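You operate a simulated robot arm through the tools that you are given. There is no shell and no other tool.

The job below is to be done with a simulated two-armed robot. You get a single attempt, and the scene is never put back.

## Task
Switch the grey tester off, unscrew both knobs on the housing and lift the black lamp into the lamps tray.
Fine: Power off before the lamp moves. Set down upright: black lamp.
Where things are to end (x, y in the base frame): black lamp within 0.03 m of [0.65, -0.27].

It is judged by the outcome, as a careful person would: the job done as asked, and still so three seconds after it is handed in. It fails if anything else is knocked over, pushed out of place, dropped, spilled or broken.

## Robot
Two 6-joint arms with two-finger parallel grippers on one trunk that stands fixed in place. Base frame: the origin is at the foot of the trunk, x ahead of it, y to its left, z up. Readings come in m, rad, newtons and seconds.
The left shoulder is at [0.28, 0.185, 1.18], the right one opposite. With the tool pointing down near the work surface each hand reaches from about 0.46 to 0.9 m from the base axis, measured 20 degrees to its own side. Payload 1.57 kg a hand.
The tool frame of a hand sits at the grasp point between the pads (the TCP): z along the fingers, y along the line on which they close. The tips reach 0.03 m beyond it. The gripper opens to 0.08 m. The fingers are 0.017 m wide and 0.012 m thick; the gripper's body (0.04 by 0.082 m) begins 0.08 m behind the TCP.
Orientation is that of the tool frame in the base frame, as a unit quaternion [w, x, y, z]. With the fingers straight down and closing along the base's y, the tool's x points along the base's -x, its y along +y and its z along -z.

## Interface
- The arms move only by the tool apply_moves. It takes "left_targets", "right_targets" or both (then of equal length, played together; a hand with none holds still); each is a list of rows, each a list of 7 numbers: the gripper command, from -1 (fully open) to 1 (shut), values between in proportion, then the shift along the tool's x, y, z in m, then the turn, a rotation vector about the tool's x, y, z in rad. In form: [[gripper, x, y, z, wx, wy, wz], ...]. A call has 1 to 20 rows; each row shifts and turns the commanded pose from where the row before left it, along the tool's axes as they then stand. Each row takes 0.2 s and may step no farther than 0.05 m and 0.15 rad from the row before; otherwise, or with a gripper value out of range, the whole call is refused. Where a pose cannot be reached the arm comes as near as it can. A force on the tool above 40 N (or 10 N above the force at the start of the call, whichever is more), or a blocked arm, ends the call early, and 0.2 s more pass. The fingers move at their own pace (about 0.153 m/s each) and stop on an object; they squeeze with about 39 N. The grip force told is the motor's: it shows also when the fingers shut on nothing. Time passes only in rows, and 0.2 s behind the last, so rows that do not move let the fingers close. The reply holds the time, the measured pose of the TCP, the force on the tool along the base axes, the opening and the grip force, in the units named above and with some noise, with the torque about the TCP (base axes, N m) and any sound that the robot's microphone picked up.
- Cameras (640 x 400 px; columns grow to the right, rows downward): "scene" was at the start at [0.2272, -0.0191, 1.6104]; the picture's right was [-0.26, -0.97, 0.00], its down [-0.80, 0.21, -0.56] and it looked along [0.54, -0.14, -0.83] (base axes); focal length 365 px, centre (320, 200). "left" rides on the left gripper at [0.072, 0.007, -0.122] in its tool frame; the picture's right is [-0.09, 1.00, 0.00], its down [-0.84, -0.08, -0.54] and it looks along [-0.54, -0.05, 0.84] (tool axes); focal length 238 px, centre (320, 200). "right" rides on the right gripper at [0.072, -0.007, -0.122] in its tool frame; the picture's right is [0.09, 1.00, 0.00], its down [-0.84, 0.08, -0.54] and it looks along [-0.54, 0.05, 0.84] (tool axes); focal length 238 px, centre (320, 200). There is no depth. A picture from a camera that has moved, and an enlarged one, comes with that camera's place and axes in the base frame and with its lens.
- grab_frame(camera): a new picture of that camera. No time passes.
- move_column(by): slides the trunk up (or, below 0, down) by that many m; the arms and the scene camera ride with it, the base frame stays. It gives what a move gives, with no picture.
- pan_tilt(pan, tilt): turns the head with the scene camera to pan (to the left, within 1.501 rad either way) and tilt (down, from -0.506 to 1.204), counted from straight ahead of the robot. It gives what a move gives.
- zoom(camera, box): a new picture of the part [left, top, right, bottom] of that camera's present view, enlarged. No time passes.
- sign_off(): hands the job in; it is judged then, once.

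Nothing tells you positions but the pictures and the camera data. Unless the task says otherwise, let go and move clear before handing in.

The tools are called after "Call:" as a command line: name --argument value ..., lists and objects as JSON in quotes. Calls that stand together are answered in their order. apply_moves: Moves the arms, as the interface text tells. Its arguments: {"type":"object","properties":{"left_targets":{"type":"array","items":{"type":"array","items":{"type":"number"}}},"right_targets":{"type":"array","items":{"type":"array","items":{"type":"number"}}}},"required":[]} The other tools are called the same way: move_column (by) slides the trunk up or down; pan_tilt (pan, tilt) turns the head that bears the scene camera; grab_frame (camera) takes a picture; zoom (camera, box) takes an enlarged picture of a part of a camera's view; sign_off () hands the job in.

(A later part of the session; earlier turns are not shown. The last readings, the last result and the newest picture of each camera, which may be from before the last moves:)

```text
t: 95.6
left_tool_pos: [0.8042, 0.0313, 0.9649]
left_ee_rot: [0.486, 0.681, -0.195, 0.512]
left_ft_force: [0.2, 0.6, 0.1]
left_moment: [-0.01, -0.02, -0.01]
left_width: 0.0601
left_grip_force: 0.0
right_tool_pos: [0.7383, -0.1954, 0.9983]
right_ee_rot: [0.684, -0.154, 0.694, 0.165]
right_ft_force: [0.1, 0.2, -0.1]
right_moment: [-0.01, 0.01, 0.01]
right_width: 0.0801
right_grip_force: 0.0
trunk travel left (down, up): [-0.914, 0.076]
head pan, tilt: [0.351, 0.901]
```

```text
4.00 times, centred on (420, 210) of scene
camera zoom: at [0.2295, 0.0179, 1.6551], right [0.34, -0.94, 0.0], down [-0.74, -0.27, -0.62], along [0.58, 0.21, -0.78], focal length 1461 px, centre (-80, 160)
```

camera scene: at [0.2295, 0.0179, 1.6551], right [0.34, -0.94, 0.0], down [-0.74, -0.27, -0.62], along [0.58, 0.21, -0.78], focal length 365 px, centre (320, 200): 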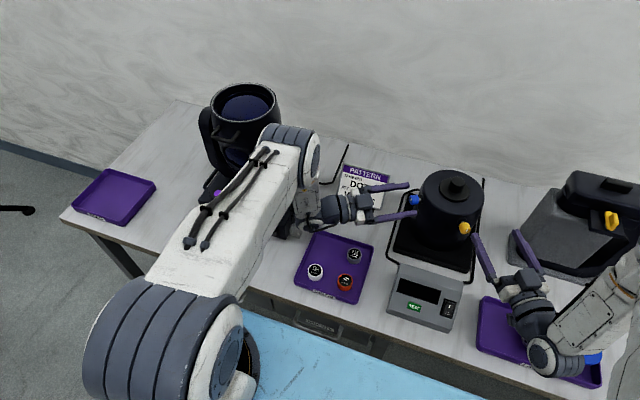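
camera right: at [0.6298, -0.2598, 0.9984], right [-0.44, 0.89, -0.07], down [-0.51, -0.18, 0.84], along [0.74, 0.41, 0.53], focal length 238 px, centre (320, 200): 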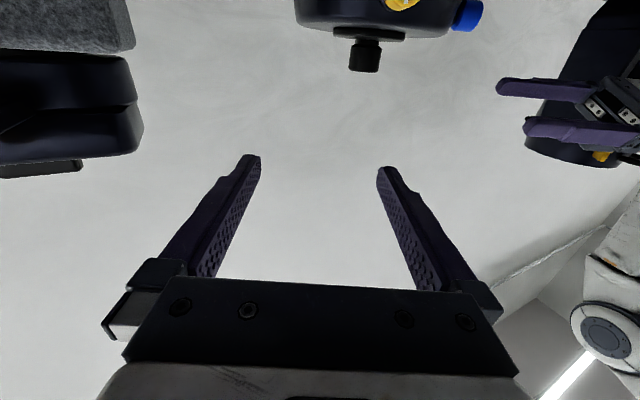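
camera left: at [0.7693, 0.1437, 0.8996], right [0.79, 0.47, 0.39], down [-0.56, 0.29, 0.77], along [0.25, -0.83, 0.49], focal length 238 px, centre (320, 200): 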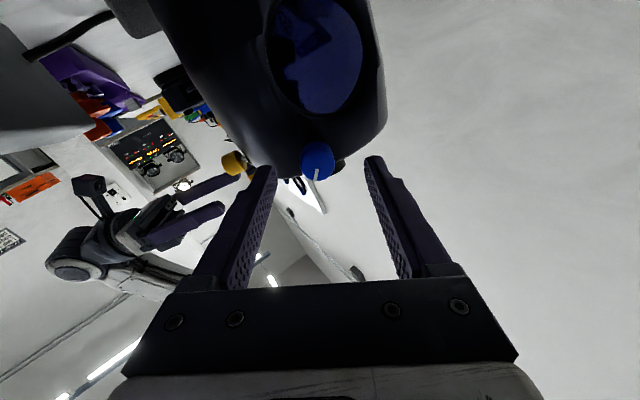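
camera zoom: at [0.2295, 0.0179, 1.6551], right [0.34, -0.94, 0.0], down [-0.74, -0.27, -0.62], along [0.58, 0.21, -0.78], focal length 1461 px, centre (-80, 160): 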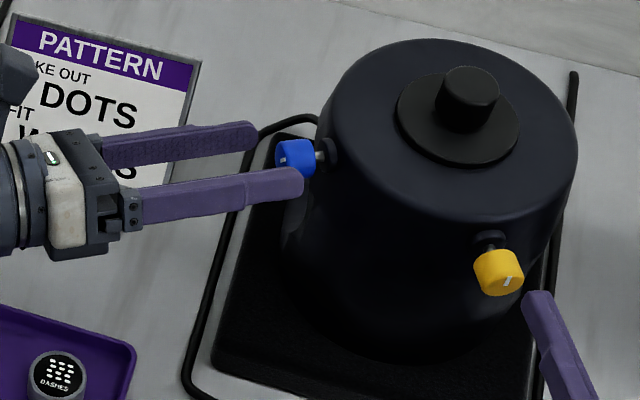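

The knob is about 4 mm below the tool axis. I'll correct, advance and do the final bite.

Call:
apply_moves --left_targets '[[-0.5, -0.004, -0.0005, 0.008, 0, 0, 0], [-0.3, 0, 0, 0.008, 0, 0, 0], [0, 0, 0, 0.003, 0, 0, 0], [1, 0, 0, 0, 0, 0, 0], [1, 0, 0, 0, 0, 0, 0], [1, 0, 0, -0.0001, 0, 0, -0.15], [1, 0, 0, -0.0001, 0, 0, -0.15], [1, 0, 0, -0.0001, 0, 0, -0.15]]'

Call:
zoom --camera "left" --box '[270, 120, 370, 200]'

Call:
zoom --camera "scene" --box '[380, 170, 460, 230]'

```text
t: 97.4
left_tool_pos: [0.8118, 0.0154, 0.9608]
left_ee_rot: [0.588, 0.708, -0.036, 0.391]
left_ft_force: [6.3, 3.0, -5.9]
left_moment: [0.06, 0.0, -0.52]
left_width: 0.0227
left_grip_force: 34.9
right_tool_pos: [0.7387, -0.1948, 0.9975]
right_ee_rot: [0.683, -0.156, 0.694, 0.167]
right_ft_force: [0.4, 0.6, 0.2]
right_moment: [0.02, 0.01, -0.04]
right_width: 0.0799
right_grip_force: 0.1
trunk travel left (down, up): [-0.914, 0.076]
head pan, tilt: [0.351, 0.901]
```

```text
5.00 times, centred on (320, 160) of left
camera zoom: at [0.7966, 0.1482, 1.0091], right [-0.57, -0.34, 0.75], down [-0.82, 0.15, -0.56], along [0.08, -0.93, -0.36], focal length 1192 px, centre (320, 400)
```

zoom: 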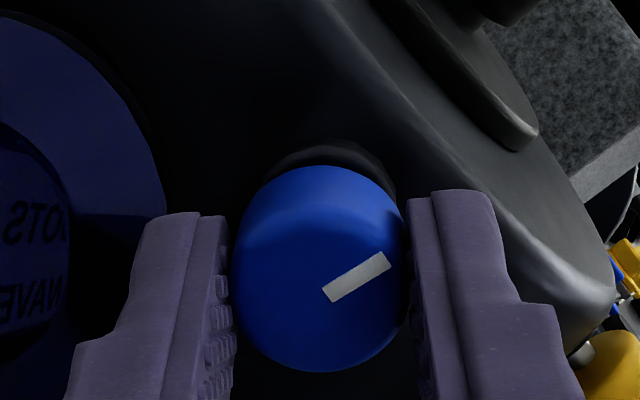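

```text
6.67 times, centred on (420, 200) of scene
camera zoom: at [0.2302, 0.0182, 1.6549], right [0.34, -0.94, 0.0], down [-0.74, -0.27, -0.62], along [0.58, 0.21, -0.78], focal length 2435 px, centre (-347, 200)
```

zoom: 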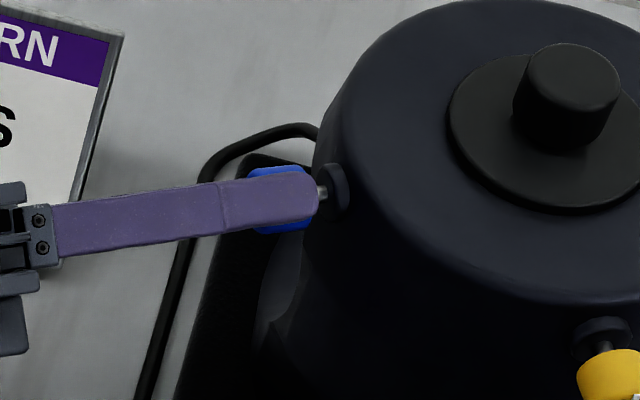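

Call:
apply_moves --left_targets '[[1, 0, 0, -0.0001, 0, 0, -0.15], [1, 0, 0, -0.0001, 0, 0, -0.15], [1, 0, 0, 0, 0, 0, -0.15]]'

Call:
zoom --camera "left" --box '[270, 120, 370, 200]'

```text
t: 98.2
left_tool_pos: [0.8118, 0.015, 0.9611]
left_ee_rot: [0.66, 0.698, 0.122, 0.248]
left_ft_force: [6.7, 5.3, -10.7]
left_moment: [0.26, -0.36, -0.01]
left_width: 0.0225
left_grip_force: 35.5
right_tool_pos: [0.7386, -0.1948, 0.9981]
right_ee_rot: [0.684, -0.154, 0.694, 0.165]
right_ft_force: [0.5, -0.8, -0.6]
right_moment: [0.02, 0.01, 0.02]
right_width: 0.08
right_grip_force: 0.0
trunk travel left (down, up): [-0.914, 0.076]
head pan, tilt: [0.351, 0.901]
```

```text
5.00 times, centred on (320, 160) of left
camera zoom: at [0.8093, 0.1558, 0.9808], right [-0.23, -0.14, 0.96], down [-0.97, 0.06, -0.23], along [-0.02, -0.99, -0.15], focal length 1192 px, centre (320, 400)
```

zoom: 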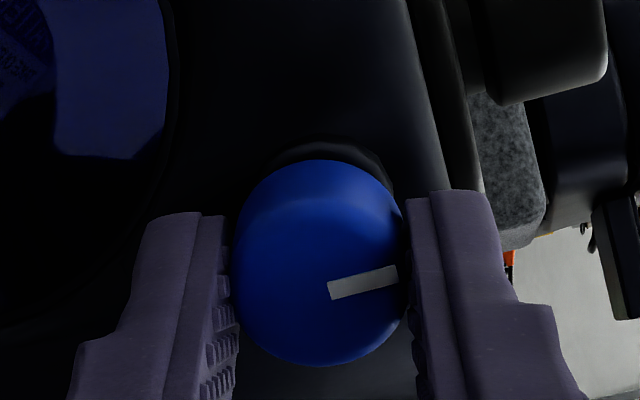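

Axial torque jumped to about 0.44 N·m and the mark slipped relative to the pads, so the blue knob is at its stop too. I'll release straight and back away.

Call:
apply_moves --left_targets '[[-0.7, 0, 0, 0, 0, 0, 0], [-0.7, 0, 0, 0, 0, 0, 0], [-0.7, 0, 0, -0.015, 0, 0, 0], [-0.7, 0, 0, -0.02, 0, 0, 0], [-0.7, 0, 0, -0.01, 0, 0, 0]]'

Call:
zoom --camera "scene" --box '[340, 160, 500, 260]'

Call:
grab_frame --camera "scene"

```text
t: 99.4
left_tool_pos: [0.7888, 0.0533, 0.9617]
left_ee_rot: [0.66, 0.698, 0.12, 0.25]
left_ft_force: [-0.1, -0.7, 0.5]
left_moment: [0.01, -0.03, 0.02]
left_width: 0.0681
left_grip_force: 0.1
right_tool_pos: [0.7389, -0.1958, 0.9984]
right_ee_rot: [0.684, -0.156, 0.693, 0.166]
right_ft_force: [-0.7, 0.2, -0.2]
right_moment: [-0.01, -0.03, 0.02]
right_width: 0.0797
right_grip_force: 0.2
trunk travel left (down, up): [-0.914, 0.076]
head pan, tilt: [0.351, 0.901]
```

```text
4.00 times, centred on (420, 210) of scene
camera zoom: at [0.2295, 0.018, 1.6551], right [0.34, -0.94, 0.0], down [-0.74, -0.27, -0.62], along [0.58, 0.21, -0.78], focal length 1461 px, centre (-80, 160)
```

zoom: 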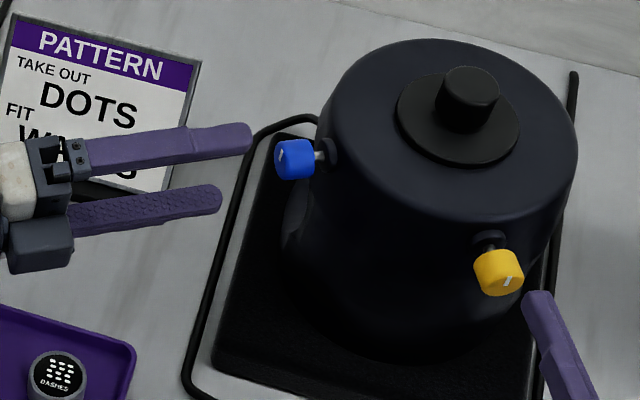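

```text
taken
camera scene: at [0.2295, 0.018, 1.6551], right [0.34, -0.94, 0.0], down [-0.74, -0.27, -0.62], along [0.58, 0.21, -0.78], focal length 365 px, centre (320, 200)
```

scene: 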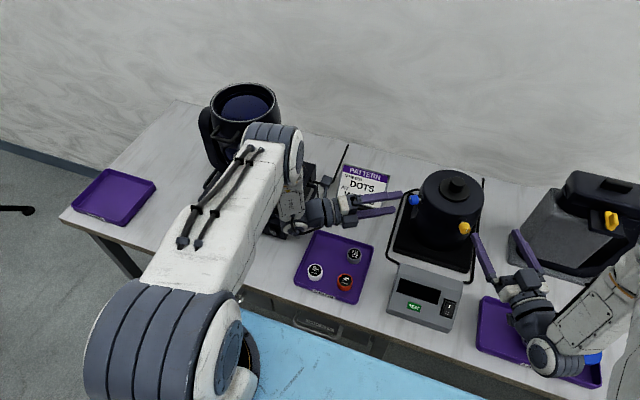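

Both knobs are out and the housing hasn't moved. Next is the lamp: its top grip is at about (0.865,-0.086), z≈0.99–1.02. I'll raise the trunk for room, then tilt the right hand to about 30° from vertical near the lamp.

Call:
move_column --by 0.07

Call:
apply_moves --right_targets '[[-1, -0.03, -0.01, 0, 0, 0, 0], [-1, -0.03, 0, 0, 0, 0, 0], [-1, 0, 0, 0, 0.05, 0.14, 0], [-1, 0, 0, 0, 0.05, 0.14, 0], [-1, 0, 0, 0, 0.05, 0.14, 0], [-1, 0, 0, 0, 0, 0.14, 0], [-1, 0, 0, 0, 0, 0.14, 0], [-1, 0, 0, 0, 0, 0.14, 0], [-1, 0, 0, 0, 0, 0.14, 0], [-1, 0, 0, 0, 0, 0.09, 0]]'

Call:
grab_frame --camera "right"

Call:
grab_frame --camera "scene"

```text
t: 100.5
left_tool_pos: [0.7911, 0.054, 1.0318]
left_ee_rot: [0.66, 0.698, 0.121, 0.25]
left_ft_force: [-0.7, 0.3, -0.1]
left_moment: [0.02, 0.02, -0.04]
left_width: 0.0683
left_grip_force: 0.1
right_tool_pos: [0.7397, -0.1949, 1.0667]
right_ee_rot: [0.683, -0.156, 0.694, 0.166]
right_ft_force: [-0.8, -0.5, -0.2]
right_moment: [-0.01, -0.03, -0.02]
right_width: 0.0799
right_grip_force: 0.2
trunk travel left (down, up): [-0.984, 0.006]
head pan, tilt: [0.351, 0.901]
```

```text
t: 102.7
left_tool_pos: [0.7897, 0.0539, 1.0317]
left_ee_rot: [0.66, 0.698, 0.121, 0.25]
left_ft_force: [0.3, -0.2, -0.1]
left_moment: [0.01, 0.04, 0.0]
left_width: 0.0679
left_grip_force: 0.0
right_tool_pos: [0.7437, -0.2053, 1.1279]
right_ee_rot: [0.241, -0.153, 0.958, 0.03]
right_ft_force: [0.0, -0.8, 0.1]
right_moment: [0.01, -0.01, -0.03]
right_width: 0.08
right_grip_force: 0.1
trunk travel left (down, up): [-0.984, 0.006]
head pan, tilt: [0.351, 0.901]
```

```text
taken
camera right: at [0.63, -0.2464, 1.203], right [-0.38, 0.92, -0.06], down [0.43, 0.24, 0.87], along [0.82, 0.31, -0.49], focal length 238 px, centre (320, 200)
```

right: 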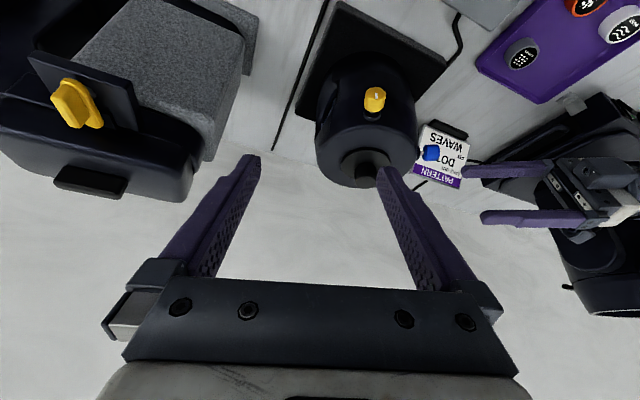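

```text
taken
camera scene: at [0.2294, 0.018, 1.7251], right [0.34, -0.94, 0.0], down [-0.74, -0.27, -0.62], along [0.58, 0.21, -0.78], focal length 365 px, centre (320, 200)
```

scene: 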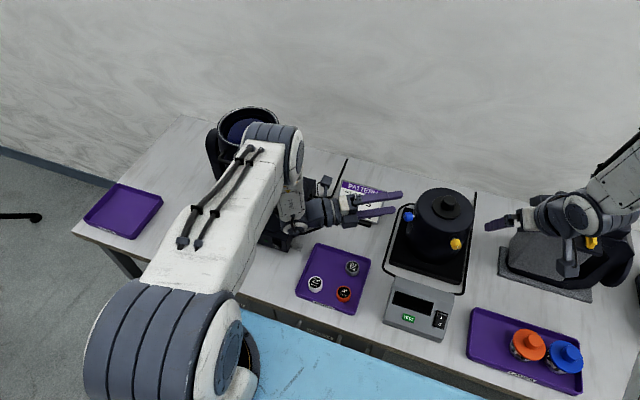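

The right hand is tilted and the lamp is in view. I'll zoom to locate its grip precisely.

Call:
zoom --camera "right" --box '[290, 70, 450, 210]'

Call:
zoom --camera "scene" --box '[390, 170, 510, 270]'

Call:
zoom --camera "scene" --box '[450, 290, 610, 400]'

Call:
zoom --camera "left" --box '[120, 0, 440, 200]'

```text
2.86 times, centred on (370, 140) of right
camera zoom: at [0.63, -0.2464, 1.203], right [-0.38, 0.92, -0.06], down [0.43, 0.24, 0.87], along [0.82, 0.31, -0.49], focal length 681 px, centre (177, 371)
```

zoom: 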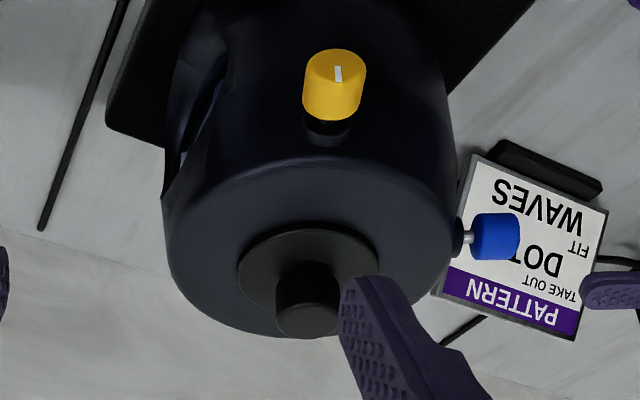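

```text
4.00 times, centred on (450, 220) of scene
camera zoom: at [0.2294, 0.018, 1.7251], right [0.34, -0.94, 0.0], down [-0.74, -0.27, -0.62], along [0.58, 0.21, -0.78], focal length 1461 px, centre (-200, 120)
```

zoom: 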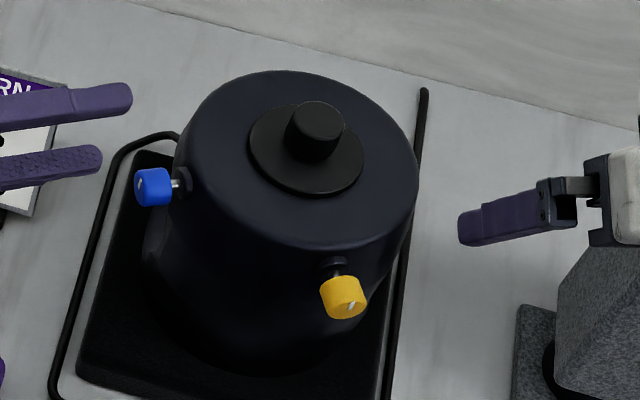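

```text
3.64 times, centred on (530, 345) of scene
camera zoom: at [0.2294, 0.018, 1.7251], right [0.34, -0.94, 0.0], down [-0.74, -0.27, -0.62], along [0.58, 0.21, -0.78], focal length 1328 px, centre (-444, -327)
```

zoom: 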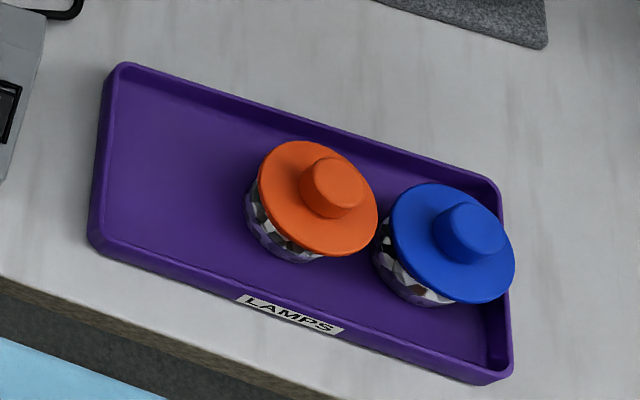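

```text
2.00 times, centred on (280, 100) of left
camera zoom: at [0.7865, 0.1943, 1.0513], right [-0.24, -0.15, 0.96], down [-0.97, 0.06, -0.23], along [-0.02, -0.99, -0.15], focal length 477 px, centre (400, 400)
```

zoom: 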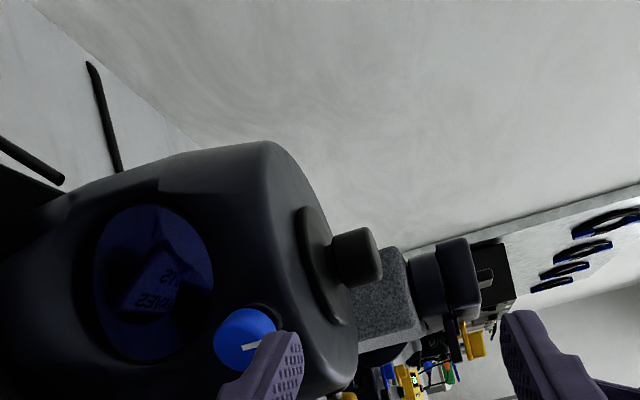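

The lamp grip is about 30 mm in diameter at (0.867,-0.091), spanning z≈0.985–1.015. I'll move the open right hand to hover above it.

Call:
apply_moves --right_targets '[[-1, -0.0282, 0.018, 0.0226, 0, 0, 0], [-1, -0.0282, 0.018, 0.0226, 0, 0, 0], [-1, -0.0282, 0.018, 0.0226, 0, 0, 0], [-1, -0.0282, 0.018, 0.0226, 0, 0, 0], [-1, 0, 0, 0, 0, 0, 0]]'

Call:
grab_frame --camera "right"

Call:
zoom --camera "scene" --box '[390, 150, 530, 260]'

Call:
grab_frame --camera "left"

```text
t: 103.9
left_tool_pos: [0.7903, 0.0529, 1.0322]
left_ee_rot: [0.66, 0.698, 0.121, 0.25]
left_ft_force: [-0.3, 0.4, 0.3]
left_moment: [0.0, 0.0, -0.02]
left_width: 0.0679
left_grip_force: 0.0
right_tool_pos: [0.8584, -0.0914, 1.1009]
right_ee_rot: [0.241, -0.154, 0.958, 0.031]
right_ft_force: [0.0, -0.4, 0.0]
right_moment: [0.01, 0.01, 0.01]
right_width: 0.08
right_grip_force: 0.2
trunk travel left (down, up): [-0.984, 0.006]
head pan, tilt: [0.351, 0.901]
```

```text
taken
camera right: at [0.7448, -0.1323, 1.1749], right [-0.38, 0.92, -0.06], down [0.43, 0.24, 0.87], along [0.82, 0.31, -0.49], focal length 238 px, centre (320, 200)
```

right: 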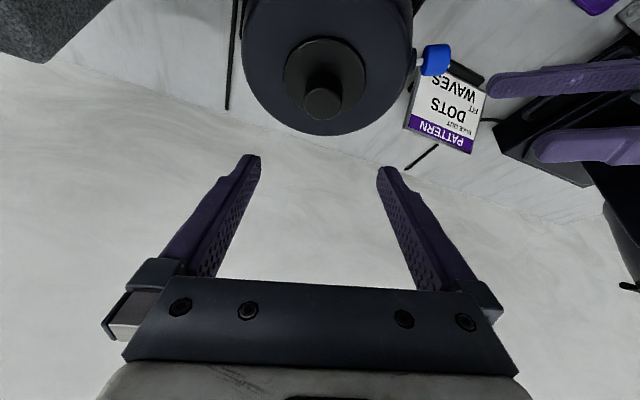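

```text
3.64 times, centred on (460, 205) of scene
camera zoom: at [0.2297, 0.0182, 1.725], right [0.34, -0.94, 0.0], down [-0.74, -0.27, -0.62], along [0.58, 0.21, -0.78], focal length 1328 px, centre (-189, 182)
```

zoom: 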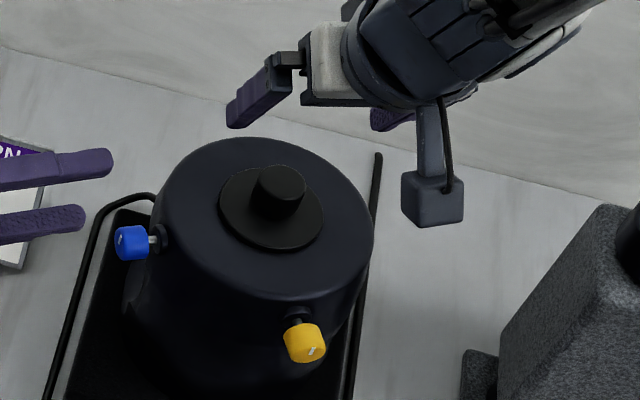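

```text
taken
camera left: at [0.7867, 0.1946, 1.0512], right [-0.24, -0.14, 0.96], down [-0.97, 0.06, -0.23], along [-0.02, -0.99, -0.15], focal length 238 px, centre (320, 200)
```

left: 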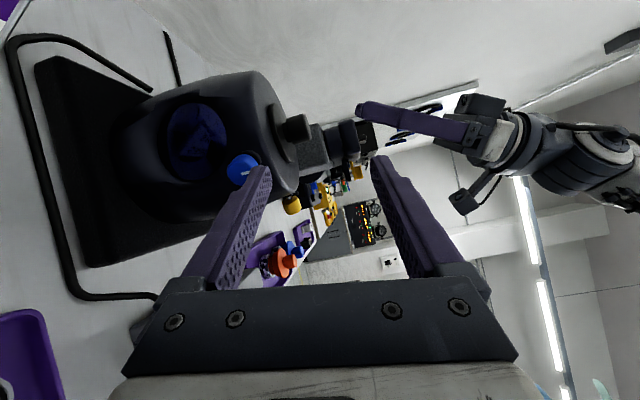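

The lamp top reads (0.866,-0.090) from the hand's own camera, so it's well centred. I'll descend around the grip.

Call:
apply_moves --right_targets '[[-1, 0.0103, 0.0002, 0.0175, 0, 0, 0], [-1, 0.0103, 0.0002, 0.0175, 0, 0, 0], [-1, 0.0103, 0.0002, 0.0175, 0, 0, 0], [-1, 0, 0, 0, 0, 0, 0]]'

Call:
zoom --camera "right" --box '[220, 80, 420, 220]'

Call:
zoom --camera "left" --box '[220, 60, 420, 200]'

```text
t: 104.9
left_tool_pos: [0.7889, 0.0534, 1.0311]
left_ee_rot: [0.66, 0.698, 0.121, 0.25]
left_ft_force: [0.4, -0.3, 0.5]
left_moment: [0.0, 0.01, 0.01]
left_width: 0.0679
left_grip_force: 0.1
right_tool_pos: [0.8547, -0.0937, 1.0383]
right_ee_rot: [0.24, -0.153, 0.958, 0.03]
right_ft_force: [-0.5, -0.1, 0.9]
right_moment: [-0.02, -0.03, -0.04]
right_width: 0.0801
right_grip_force: 0.0
trunk travel left (down, up): [-0.984, 0.006]
head pan, tilt: [0.351, 0.901]
```

```text
2.86 times, centred on (320, 150) of right
camera zoom: at [0.7399, -0.1348, 1.1129], right [-0.38, 0.92, -0.06], down [0.43, 0.23, 0.87], along [0.82, 0.31, -0.49], focal length 681 px, centre (320, 343)
```

zoom: 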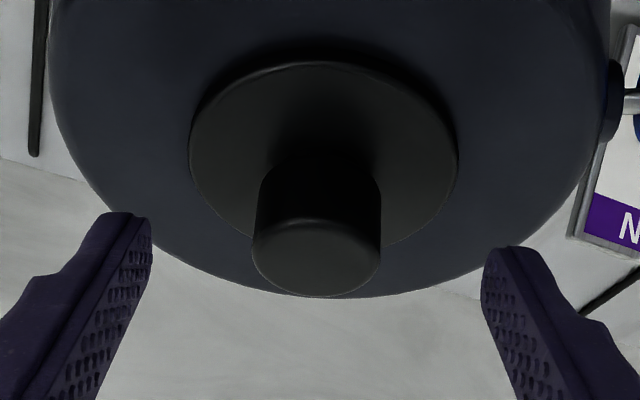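

```text
2.86 times, centred on (320, 130) of left
camera zoom: at [0.7866, 0.1943, 1.0513], right [-0.24, -0.14, 0.96], down [-0.97, 0.06, -0.23], along [-0.02, -0.99, -0.15], focal length 681 px, centre (320, 400)
```

zoom: 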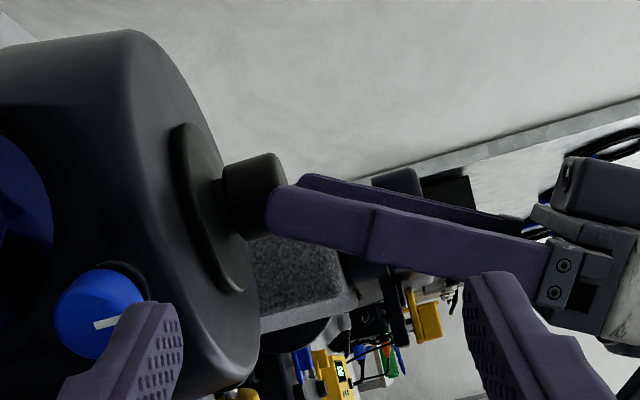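

The tips overlap the top of the grip. I'll nudge 3 mm forward and go down the last 18 mm, then close gently.

Call:
apply_moves --right_targets '[[-0.6, 0.0028, 0.0002, 0.0087, 0, 0, 0], [-0.4, 0.0028, 0.0002, 0.0087, 0, 0, 0], [-0.1, 0, 0, 0, 0, 0, 0], [0.1, 0, 0, 0, 0, 0, 0]]'

Call:
zoom --camera "right" --box '[220, 80, 420, 220]'

Call:
zoom --camera "left" --box '[220, 60, 420, 200]'

```text
t: 105.9
left_tool_pos: [0.7894, 0.0526, 1.0309]
left_ee_rot: [0.66, 0.698, 0.121, 0.25]
left_ft_force: [-1.6, -0.4, -0.6]
left_moment: [0.0, -0.03, -0.02]
left_width: 0.0681
left_grip_force: 0.1
right_tool_pos: [0.8568, -0.0935, 1.0218]
right_ee_rot: [0.24, -0.153, 0.958, 0.03]
right_ft_force: [0.1, -0.3, -0.4]
right_moment: [0.04, -0.01, 0.02]
right_width: 0.0359
right_grip_force: 0.0
trunk travel left (down, up): [-0.984, 0.006]
head pan, tilt: [0.351, 0.901]
```

```text
2.86 times, centred on (320, 150) of right
camera zoom: at [0.7428, -0.1339, 1.0949], right [-0.38, 0.92, -0.06], down [0.43, 0.24, 0.87], along [0.82, 0.31, -0.49], focal length 681 px, centre (320, 343)
```

zoom: 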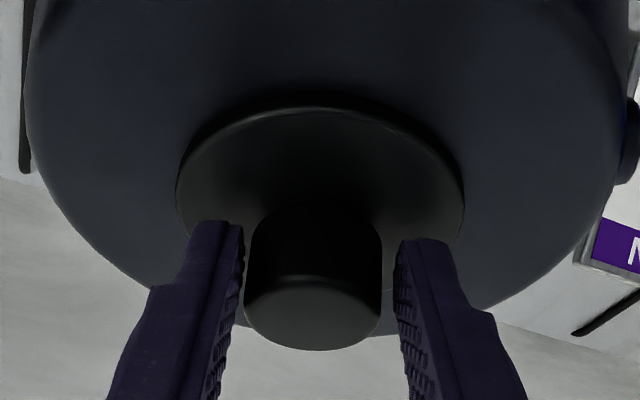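

```text
2.86 times, centred on (320, 130) of left
camera zoom: at [0.7865, 0.1943, 1.0513], right [-0.24, -0.15, 0.96], down [-0.97, 0.06, -0.23], along [-0.02, -0.99, -0.15], focal length 681 px, centre (320, 400)
```

zoom: 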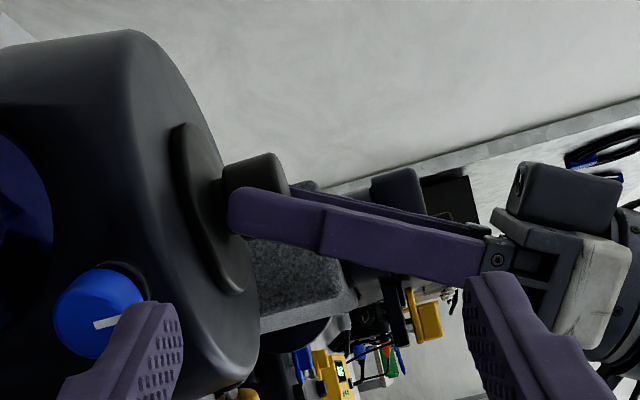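

The grip is between the pads. I'll nudge 3 mm further forward to centre the pads and close.

Call:
apply_moves --right_targets '[[0.05, -0.0028, 0.0, 0.0015, 0, 0, 0], [0.2, 0, 0, 0, 0, 0, 0], [1, 0, 0, 0, 0, 0, 0], [1, 0, 0, 0, 0, 0, 0]]'

Call:
zoom --camera "right" --box '[220, 80, 420, 220]'

Call:
zoom --camera "left" --box '[220, 60, 420, 200]'

Call:
zoom --camera "scene" --box '[390, 170, 510, 270]'

```text
t: 106.9
left_tool_pos: [0.7898, 0.0527, 1.0318]
left_ee_rot: [0.66, 0.697, 0.122, 0.251]
left_ft_force: [-0.1, 1.2, 0.7]
left_moment: [0.02, -0.02, -0.02]
left_width: 0.0682
left_grip_force: 0.0
right_tool_pos: [0.86, -0.0918, 1.0225]
right_ee_rot: [0.241, -0.153, 0.958, 0.03]
right_ft_force: [0.5, 1.2, 2.6]
right_moment: [0.18, 0.02, -0.06]
right_width: 0.0303
right_grip_force: 38.6
trunk travel left (down, up): [-0.984, 0.006]
head pan, tilt: [0.351, 0.901]
```

```text
2.86 times, centred on (320, 150) of right
camera zoom: at [0.7465, -0.1328, 1.0953], right [-0.38, 0.92, -0.06], down [0.43, 0.23, 0.87], along [0.82, 0.31, -0.49], focal length 681 px, centre (320, 343)
```

zoom: 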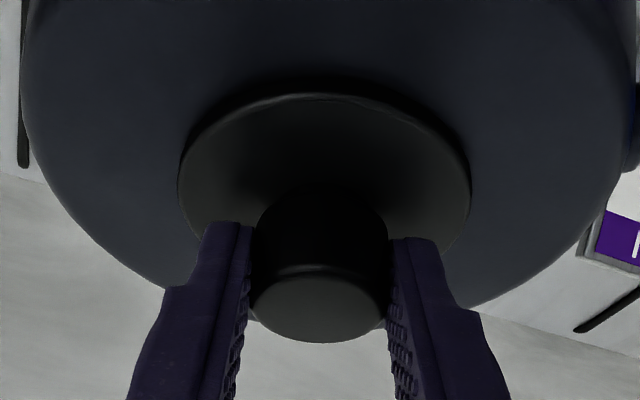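

```text
2.86 times, centred on (320, 130) of left
camera zoom: at [0.7864, 0.1944, 1.0514], right [-0.24, -0.15, 0.96], down [-0.97, 0.06, -0.23], along [-0.02, -0.99, -0.15], focal length 681 px, centre (320, 400)
```

zoom: 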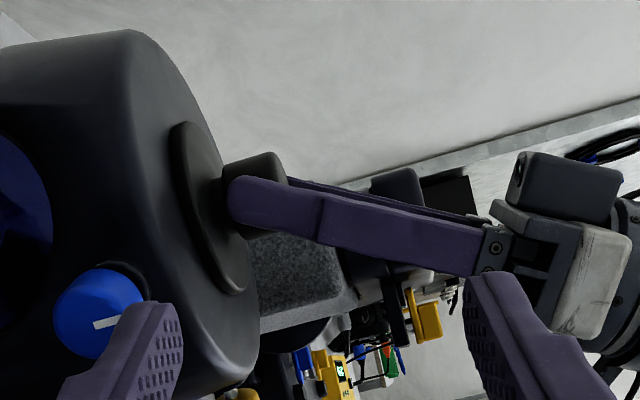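

```text
4.00 times, centred on (450, 220) of scene
camera zoom: at [0.2293, 0.018, 1.7251], right [0.34, -0.94, 0.0], down [-0.74, -0.27, -0.62], along [0.58, 0.21, -0.78], focal length 1461 px, centre (-200, 120)
```

zoom: 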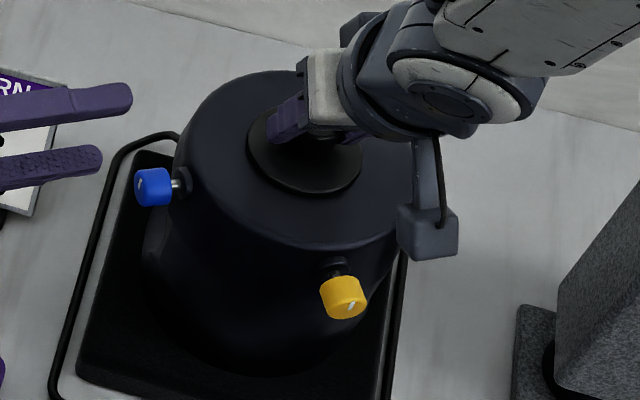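

The lamp is gripped at 30 mm width, and the tester is off. I'll lift straight up slowly and check it comes free.

Call:
apply_moves --right_targets '[[1, -0.0019, -0.0001, -0.0035, 0, 0, 0], [1, -0.0024, -0.0001, -0.0044, 0, 0, 0], [1, -0.0047, -0.0002, -0.0088, 0, 0, 0], [1, 0, 0, 0, 0, 0, 0]]'

Call:
zoom --camera "left" --box '[220, 60, 420, 200]'

```text
t: 107.9
left_tool_pos: [0.7892, 0.0543, 1.0322]
left_ee_rot: [0.661, 0.697, 0.121, 0.25]
left_ft_force: [-1.1, -0.2, 0.2]
left_moment: [0.02, -0.02, 0.0]
left_width: 0.068
left_grip_force: 0.1
right_tool_pos: [0.8593, -0.0931, 1.0417]
right_ee_rot: [0.241, -0.153, 0.958, 0.03]
right_ft_force: [-4.8, 0.1, -0.9]
right_moment: [-0.01, 0.44, 0.01]
right_width: 0.0303
right_grip_force: 38.6
trunk travel left (down, up): [-0.984, 0.006]
head pan, tilt: [0.351, 0.901]
```

```text
2.86 times, centred on (320, 130) of left
camera zoom: at [0.7864, 0.1943, 1.0515], right [-0.24, -0.15, 0.96], down [-0.97, 0.06, -0.23], along [-0.02, -0.99, -0.15], focal length 681 px, centre (320, 400)
```

zoom: 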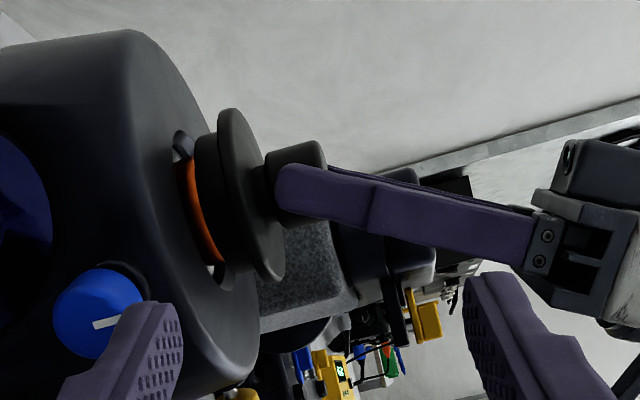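

It's coming out cleanly with a light side touch. I'll ease 1 mm back and continue lifting.

Call:
apply_moves --right_targets '[[1, -0.0039, 0.0001, -0.0093, 0, 0, 0], [1, -0.0056, -0.0002, -0.0106, 0, 0, 0], [1, -0.0056, -0.0002, -0.0106, 0, 0, 0], [1, 0, 0, 0, 0, 0, 0]]'

Call:
zoom --camera "left" --box '[220, 60, 460, 220]'

```text
t: 108.9
left_tool_pos: [0.7898, 0.053, 1.0317]
left_ee_rot: [0.66, 0.698, 0.121, 0.25]
left_ft_force: [-0.8, 0.0, 0.0]
left_moment: [0.0, 0.0, 0.02]
left_width: 0.068
left_grip_force: 0.1
right_tool_pos: [0.8597, -0.0936, 1.0758]
right_ee_rot: [0.24, -0.153, 0.958, 0.03]
right_ft_force: [-0.2, -0.6, -2.0]
right_moment: [0.01, 0.03, 0.01]
right_width: 0.0303
right_grip_force: 38.3
trunk travel left (down, up): [-0.984, 0.006]
head pan, tilt: [0.351, 0.901]
```

```text
2.50 times, centred on (340, 140) of left
camera zoom: at [0.7865, 0.1943, 1.0513], right [-0.24, -0.15, 0.96], down [-0.97, 0.06, -0.23], along [-0.02, -0.99, -0.15], focal length 596 px, centre (270, 350)
```

zoom: 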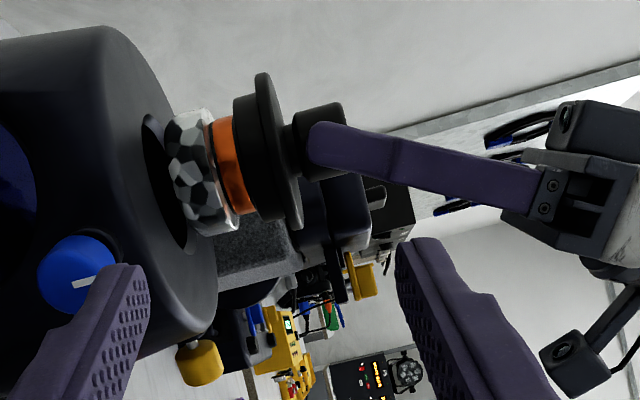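

The lamp is nearly out and hangs freely. I'll lift another 7 cm.

Call:
apply_moves --right_targets '[[1, -0.0066, -0.0002, -0.0123, 0, 0, 0], [1, -0.0094, -0.0003, -0.0176, 0, 0, 0], [1, -0.0094, -0.0003, -0.0176, 0, 0, 0], [1, -0.0094, -0.0003, -0.0176, 0, 0, 0], [1, 0, 0, 0, 0, 0, 0]]'

Call:
zoom --camera "left" --box '[220, 40, 540, 240]'

Call:
grab_frame --camera "scene"

Call:
grab_frame --camera "right"

```text
t: 110.1
left_tool_pos: [0.79, 0.0525, 1.0317]
left_ee_rot: [0.66, 0.698, 0.121, 0.249]
left_ft_force: [-0.2, -0.3, -0.7]
left_moment: [0.02, 0.05, 0.0]
left_width: 0.068
left_grip_force: 0.1
right_tool_pos: [0.8587, -0.093, 1.149]
right_ee_rot: [0.24, -0.153, 0.958, 0.031]
right_ft_force: [0.9, -0.5, -1.3]
right_moment: [0.0, 0.03, 0.0]
right_width: 0.0303
right_grip_force: 39.0
trunk travel left (down, up): [-0.984, 0.006]
head pan, tilt: [0.351, 0.901]
```

```text
2.00 times, centred on (380, 140) of left
camera zoom: at [0.7865, 0.1943, 1.0513], right [-0.24, -0.15, 0.96], down [-0.97, 0.06, -0.23], along [-0.02, -0.99, -0.15], focal length 477 px, centre (200, 320)
```

zoom: 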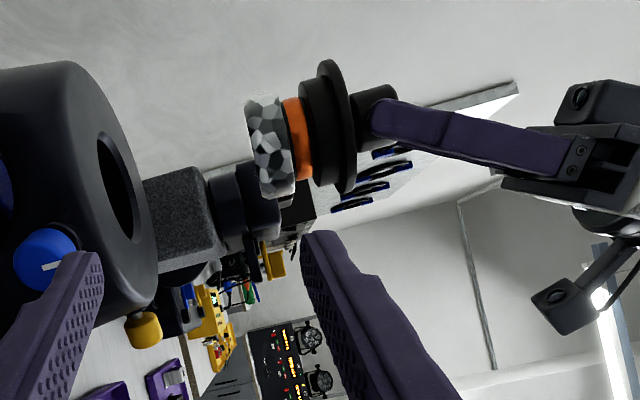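

```text
taken
camera scene: at [0.2295, 0.018, 1.7251], right [0.34, -0.94, 0.0], down [-0.74, -0.27, -0.62], along [0.58, 0.21, -0.78], focal length 365 px, centre (320, 200)
```

scene: 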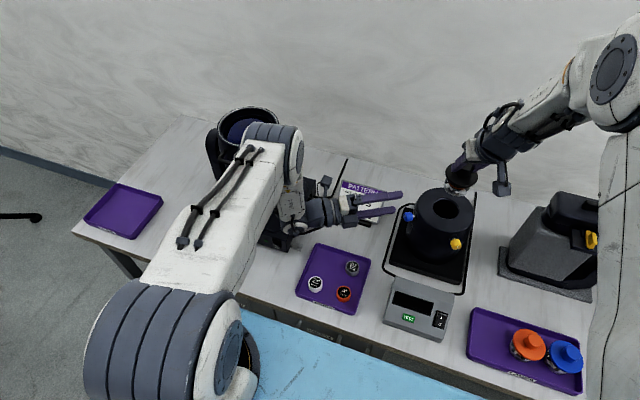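

```text
taken
camera right: at [0.7442, -0.1342, 1.2225], right [-0.38, 0.92, -0.06], down [0.43, 0.24, 0.87], along [0.82, 0.31, -0.49], focal length 238 px, centre (320, 200)
```

right: 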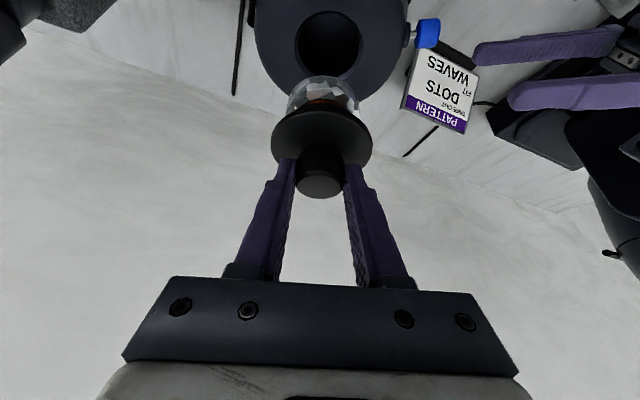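

The black lamp is out and upright in the gripper, and everything else is in place. I'll carry it towards the lamps tray in two stages, passing right of the tester.

Call:
apply_moves --right_targets '[[1, 0.027, -0.0136, -0.0074, 0, 0, 0], [1, 0.027, -0.0136, -0.0074, 0, 0, 0], [1, 0.027, -0.0136, -0.0074, 0, 0, 0], [1, 0.027, -0.0136, -0.0074, 0, 0, 0], [1, 0.027, -0.0136, -0.0074, 0, 0, 0], [1, 0, 0, 0, 0, 0, 0]]'

Call:
apply_moves --right_targets '[[1, 0.0281, -0.0055, 0.0078, 0, 0, 0], [1, 0.0281, -0.0055, 0.0078, 0, 0, 0], [1, 0.0281, -0.0055, 0.0078, 0, 0, 0], [1, 0.0281, -0.0055, 0.0078, 0, 0, 0], [1, 0.0281, -0.0055, 0.0078, 0, 0, 0], [1, 0.0281, -0.0055, 0.0078, 0, 0, 0], [1, 0, 0, 0, 0, 0, 0]]'

Call:
pan_tilt --pan -0.45 --tilt 1.0

Call:
grab_frame --camera "scene"

Call:
grab_frame --camera "right"

```text
t: 111.5
left_tool_pos: [0.7896, 0.0535, 1.0313]
left_ee_rot: [0.66, 0.698, 0.121, 0.249]
left_ft_force: [-0.9, 0.4, 0.8]
left_moment: [0.0, -0.01, -0.03]
left_width: 0.0678
left_grip_force: 0.0
right_tool_pos: [0.7493, -0.1998, 1.1181]
right_ee_rot: [0.24, -0.153, 0.958, 0.03]
right_ft_force: [0.0, -0.9, -2.2]
right_moment: [0.02, 0.01, -0.01]
right_width: 0.0305
right_grip_force: 39.0
trunk travel left (down, up): [-0.984, 0.006]
head pan, tilt: [0.351, 0.901]
```

```text
t: 113.1
left_tool_pos: [0.7905, 0.0539, 1.0321]
left_ee_rot: [0.66, 0.699, 0.121, 0.25]
left_ft_force: [-1.0, 0.6, 0.5]
left_moment: [0.01, -0.01, -0.01]
left_width: 0.0679
left_grip_force: 0.1
right_tool_pos: [0.6417, -0.2723, 1.0009]
right_ee_rot: [0.24, -0.153, 0.958, 0.031]
right_ft_force: [0.0, 0.4, -2.4]
right_moment: [0.04, 0.01, -0.04]
right_width: 0.0305
right_grip_force: 39.5
trunk travel left (down, up): [-0.984, 0.006]
head pan, tilt: [0.351, 0.901]
```

```text
t: 114.2
left_tool_pos: [0.7892, 0.0537, 1.0314]
left_ee_rot: [0.659, 0.698, 0.122, 0.25]
left_ft_force: [0.2, 0.6, 0.3]
left_moment: [-0.01, 0.02, 0.01]
left_width: 0.0676
left_grip_force: 0.0
right_tool_pos: [0.6419, -0.2719, 1.0]
right_ee_rot: [0.241, -0.152, 0.958, 0.03]
right_ft_force: [-0.7, 0.7, -2.3]
right_moment: [0.03, -0.01, 0.0]
right_width: 0.0304
right_grip_force: 39.2
trunk travel left (down, up): [-0.984, 0.006]
head pan, tilt: [-0.45, 1.0]
```

```text
taken
camera scene: at [0.2214, -0.0383, 1.7178], right [-0.43, -0.9, 0.0], down [-0.76, 0.37, -0.54], along [0.49, -0.23, -0.84], focal length 365 px, centre (320, 200)
```

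scene: 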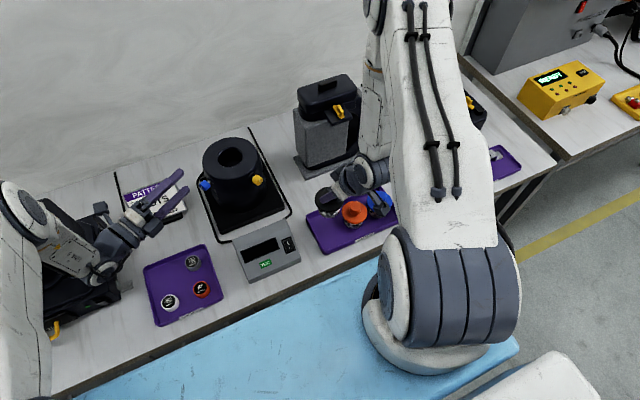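

```text
taken
camera right: at [0.5276, -0.3134, 1.0743], right [-0.38, 0.92, -0.06], down [0.43, 0.24, 0.87], along [0.82, 0.31, -0.49], focal length 238 px, centre (320, 200)
```

right: 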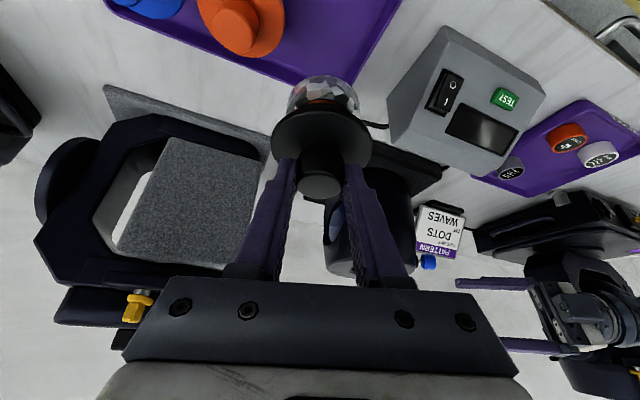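

The lamp hovers near the tray. I'll zoom in to measure the tray walls and the orange lamp.

Call:
zoom --camera "scene" --box '[290, 160, 410, 260]'

Call:
zoom --camera "right" --box '[100, 0, 420, 180]'

```text
4.00 times, centred on (350, 210) of scene
camera zoom: at [0.2214, -0.0383, 1.7178], right [-0.43, -0.9, 0.0], down [-0.76, 0.37, -0.54], along [0.49, -0.23, -0.84], focal length 1461 px, centre (200, 160)
```

zoom: 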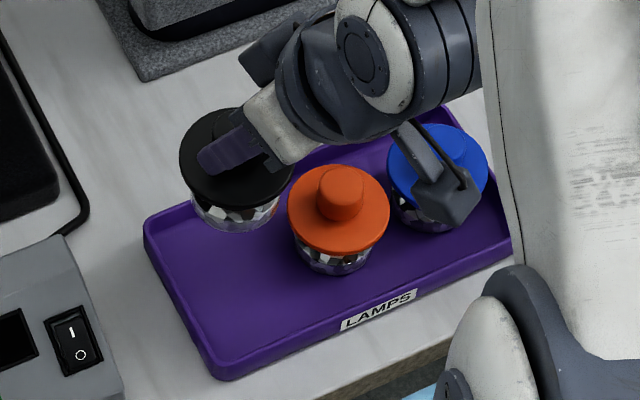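

```text
2.00 times, centred on (260, 90) of right
camera zoom: at [0.5276, -0.3134, 1.0743], right [-0.38, 0.92, -0.06], down [0.43, 0.24, 0.87], along [0.82, 0.31, -0.49], focal length 477 px, centre (440, 420)
```

zoom: 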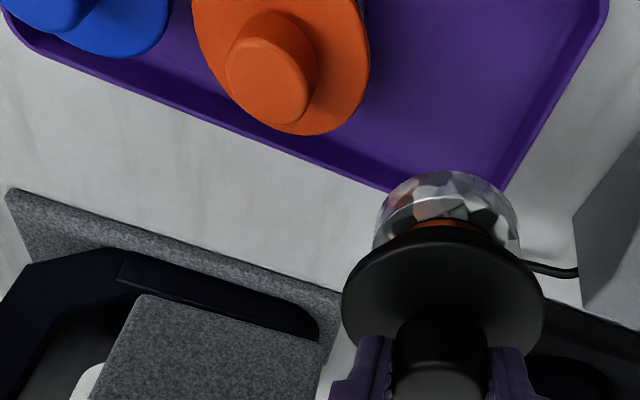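

The tray and orange lamp measurements agree between cameras: orange lamp at (0.658,-0.350), left tray wall at y≈-0.235. My lamp's axis is at about (0.651,-0.268). I'll shift 3 mm right and descend most of the way.

Call:
apply_moves --right_targets '[[1, 0.0008, -0.0029, -0.0004, 0, 0, 0], [1, 0.0094, 0.0003, 0.0176, 0, 0, 0], [1, 0.0094, 0.0003, 0.0176, 0, 0, 0], [1, 0.0094, 0.0003, 0.0176, 0, 0, 0], [1, 0.0094, 0.0003, 0.0176, 0, 0, 0], [1, 0.0047, 0.0002, 0.0088, 0, 0, 0], [1, 0, 0, 0, 0, 0, 0]]'

Call:
zoom --camera "scene" --box '[290, 160, 410, 260]'

Call:
zoom --camera "right" --box '[160, 0, 480, 200]'

```text
t: 115.8
left_tool_pos: [0.7892, 0.0478, 1.0312]
left_ee_rot: [0.659, 0.698, 0.122, 0.251]
left_ft_force: [-0.5, -0.1, -0.2]
left_moment: [0.01, -0.01, -0.04]
left_width: 0.0682
left_grip_force: 0.0
right_tool_pos: [0.6414, -0.2809, 0.9093]
right_ee_rot: [0.24, -0.153, 0.958, 0.03]
right_ft_force: [-0.1, 1.0, -2.8]
right_moment: [-0.01, 0.04, 0.03]
right_width: 0.0304
right_grip_force: 38.8
trunk travel left (down, up): [-0.984, 0.006]
head pan, tilt: [-0.45, 1.0]
```

```text
4.00 times, centred on (350, 210) of scene
camera zoom: at [0.2214, -0.0383, 1.7178], right [-0.43, -0.9, 0.0], down [-0.76, 0.37, -0.54], along [0.49, -0.23, -0.84], focal length 1461 px, centre (200, 160)
```

zoom: 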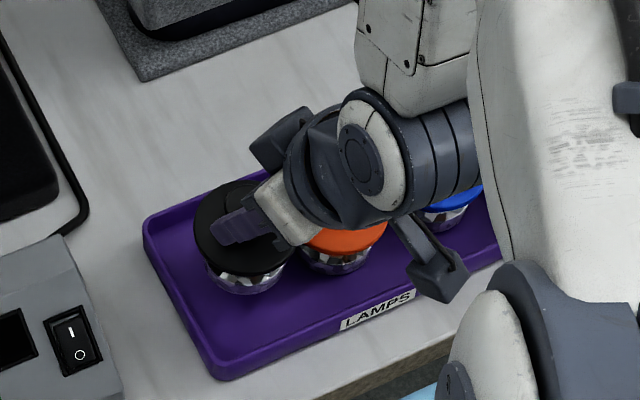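

```text
2.00 times, centred on (320, 100) of right
camera zoom: at [0.5268, -0.3231, 0.9824], right [-0.38, 0.92, -0.06], down [0.43, 0.24, 0.87], along [0.82, 0.31, -0.49], focal length 477 px, centre (320, 400)
```

zoom: 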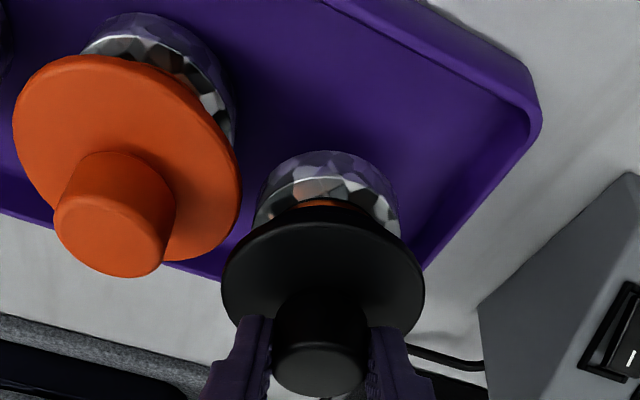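

Measured y drifted slightly to the right, so the lamp axis is now at about (0.652,-0.274). I'll shift 4 mm back left for even clearance and then descend slowly until it touches down.

Call:
apply_moves --right_targets '[[1, -0.0011, 0.0038, 0.0005, 0, 0, 0], [1, 0.0047, 0.0002, 0.0088, 0, 0, 0], [1, 0.0047, 0.0002, 0.0088, 0, 0, 0], [1, 0, 0, 0, 0, 0, 0]]'

Call:
zoom --camera "scene" --box '[290, 160, 410, 260]'

Call:
zoom --camera "right" --box '[160, 0, 480, 200]'

```text
t: 116.8
left_tool_pos: [0.7906, 0.047, 1.0314]
left_ee_rot: [0.659, 0.698, 0.121, 0.251]
left_ft_force: [-0.6, 0.5, -0.4]
left_moment: [0.0, 0.02, -0.01]
left_width: 0.0682
left_grip_force: 0.0
right_tool_pos: [0.6414, -0.2765, 0.8878]
right_ee_rot: [0.24, -0.153, 0.958, 0.029]
right_ft_force: [0.0, -0.4, -2.7]
right_moment: [0.01, 0.01, 0.0]
right_width: 0.0304
right_grip_force: 39.0
trunk travel left (down, up): [-0.984, 0.006]
head pan, tilt: [-0.45, 1.0]
```

```text
4.00 times, centred on (350, 210) of scene
camera zoom: at [0.2215, -0.0384, 1.7178], right [-0.43, -0.9, 0.0], down [-0.76, 0.37, -0.54], along [0.49, -0.23, -0.84], focal length 1461 px, centre (200, 160)
```

zoom: 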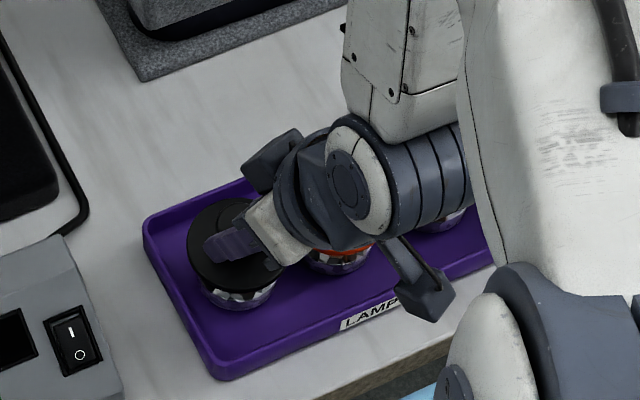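

```text
2.00 times, centred on (320, 100) of right
camera zoom: at [0.5273, -0.3181, 0.962], right [-0.38, 0.92, -0.06], down [0.43, 0.24, 0.87], along [0.82, 0.31, -0.49], focal length 477 px, centre (320, 400)
```

zoom: 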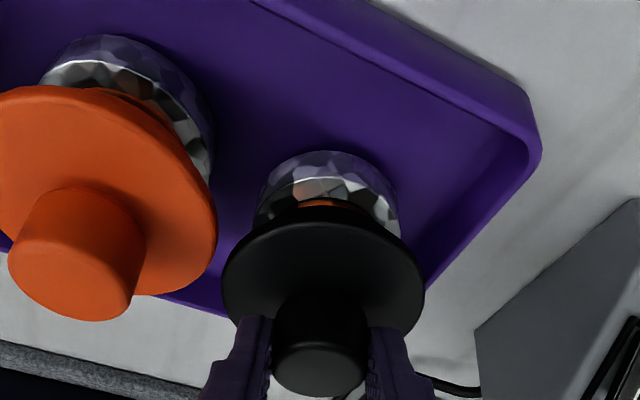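

The gap and wall clearance look good. I'll descend further in small steps, watching for the weight to transfer.

Call:
apply_moves --right_targets '[[1, 0.0038, 0.0001, 0.0071, 0, 0, 0], [1, 0.0019, 0.0001, 0.0035, 0, 0, 0], [1, 0, 0, 0, 0, 0, 0]]'

Call:
zoom --camera "right" --box '[160, 0, 480, 200]'

```text
t: 117.6
left_tool_pos: [0.7896, 0.0472, 1.0329]
left_ee_rot: [0.66, 0.698, 0.121, 0.251]
left_ft_force: [0.7, 1.1, -0.2]
left_moment: [-0.01, -0.02, 0.01]
left_width: 0.0681
left_grip_force: 0.0
right_tool_pos: [0.6423, -0.2766, 0.879]
right_ee_rot: [0.244, -0.155, 0.957, 0.029]
right_ft_force: [2.5, 3.4, 30.6]
right_moment: [1.03, -0.23, -0.03]
right_width: 0.0305
right_grip_force: 39.3
trunk travel left (down, up): [-0.984, 0.006]
head pan, tilt: [-0.45, 1.0]
```

```text
2.00 times, centred on (320, 100) of right
camera zoom: at [0.5284, -0.3178, 0.951], right [-0.38, 0.92, -0.06], down [0.43, 0.24, 0.87], along [0.82, 0.31, -0.48], focal length 477 px, centre (320, 400)
```

zoom: 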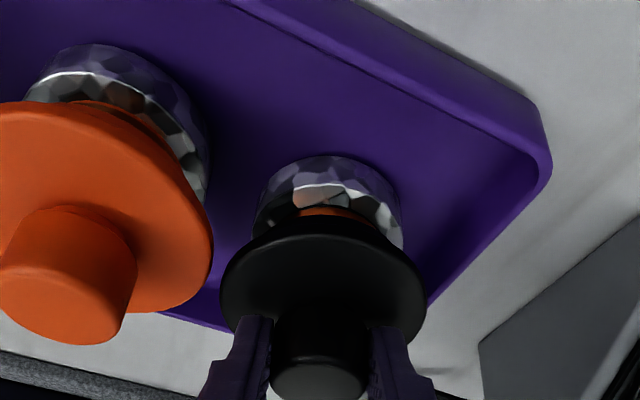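

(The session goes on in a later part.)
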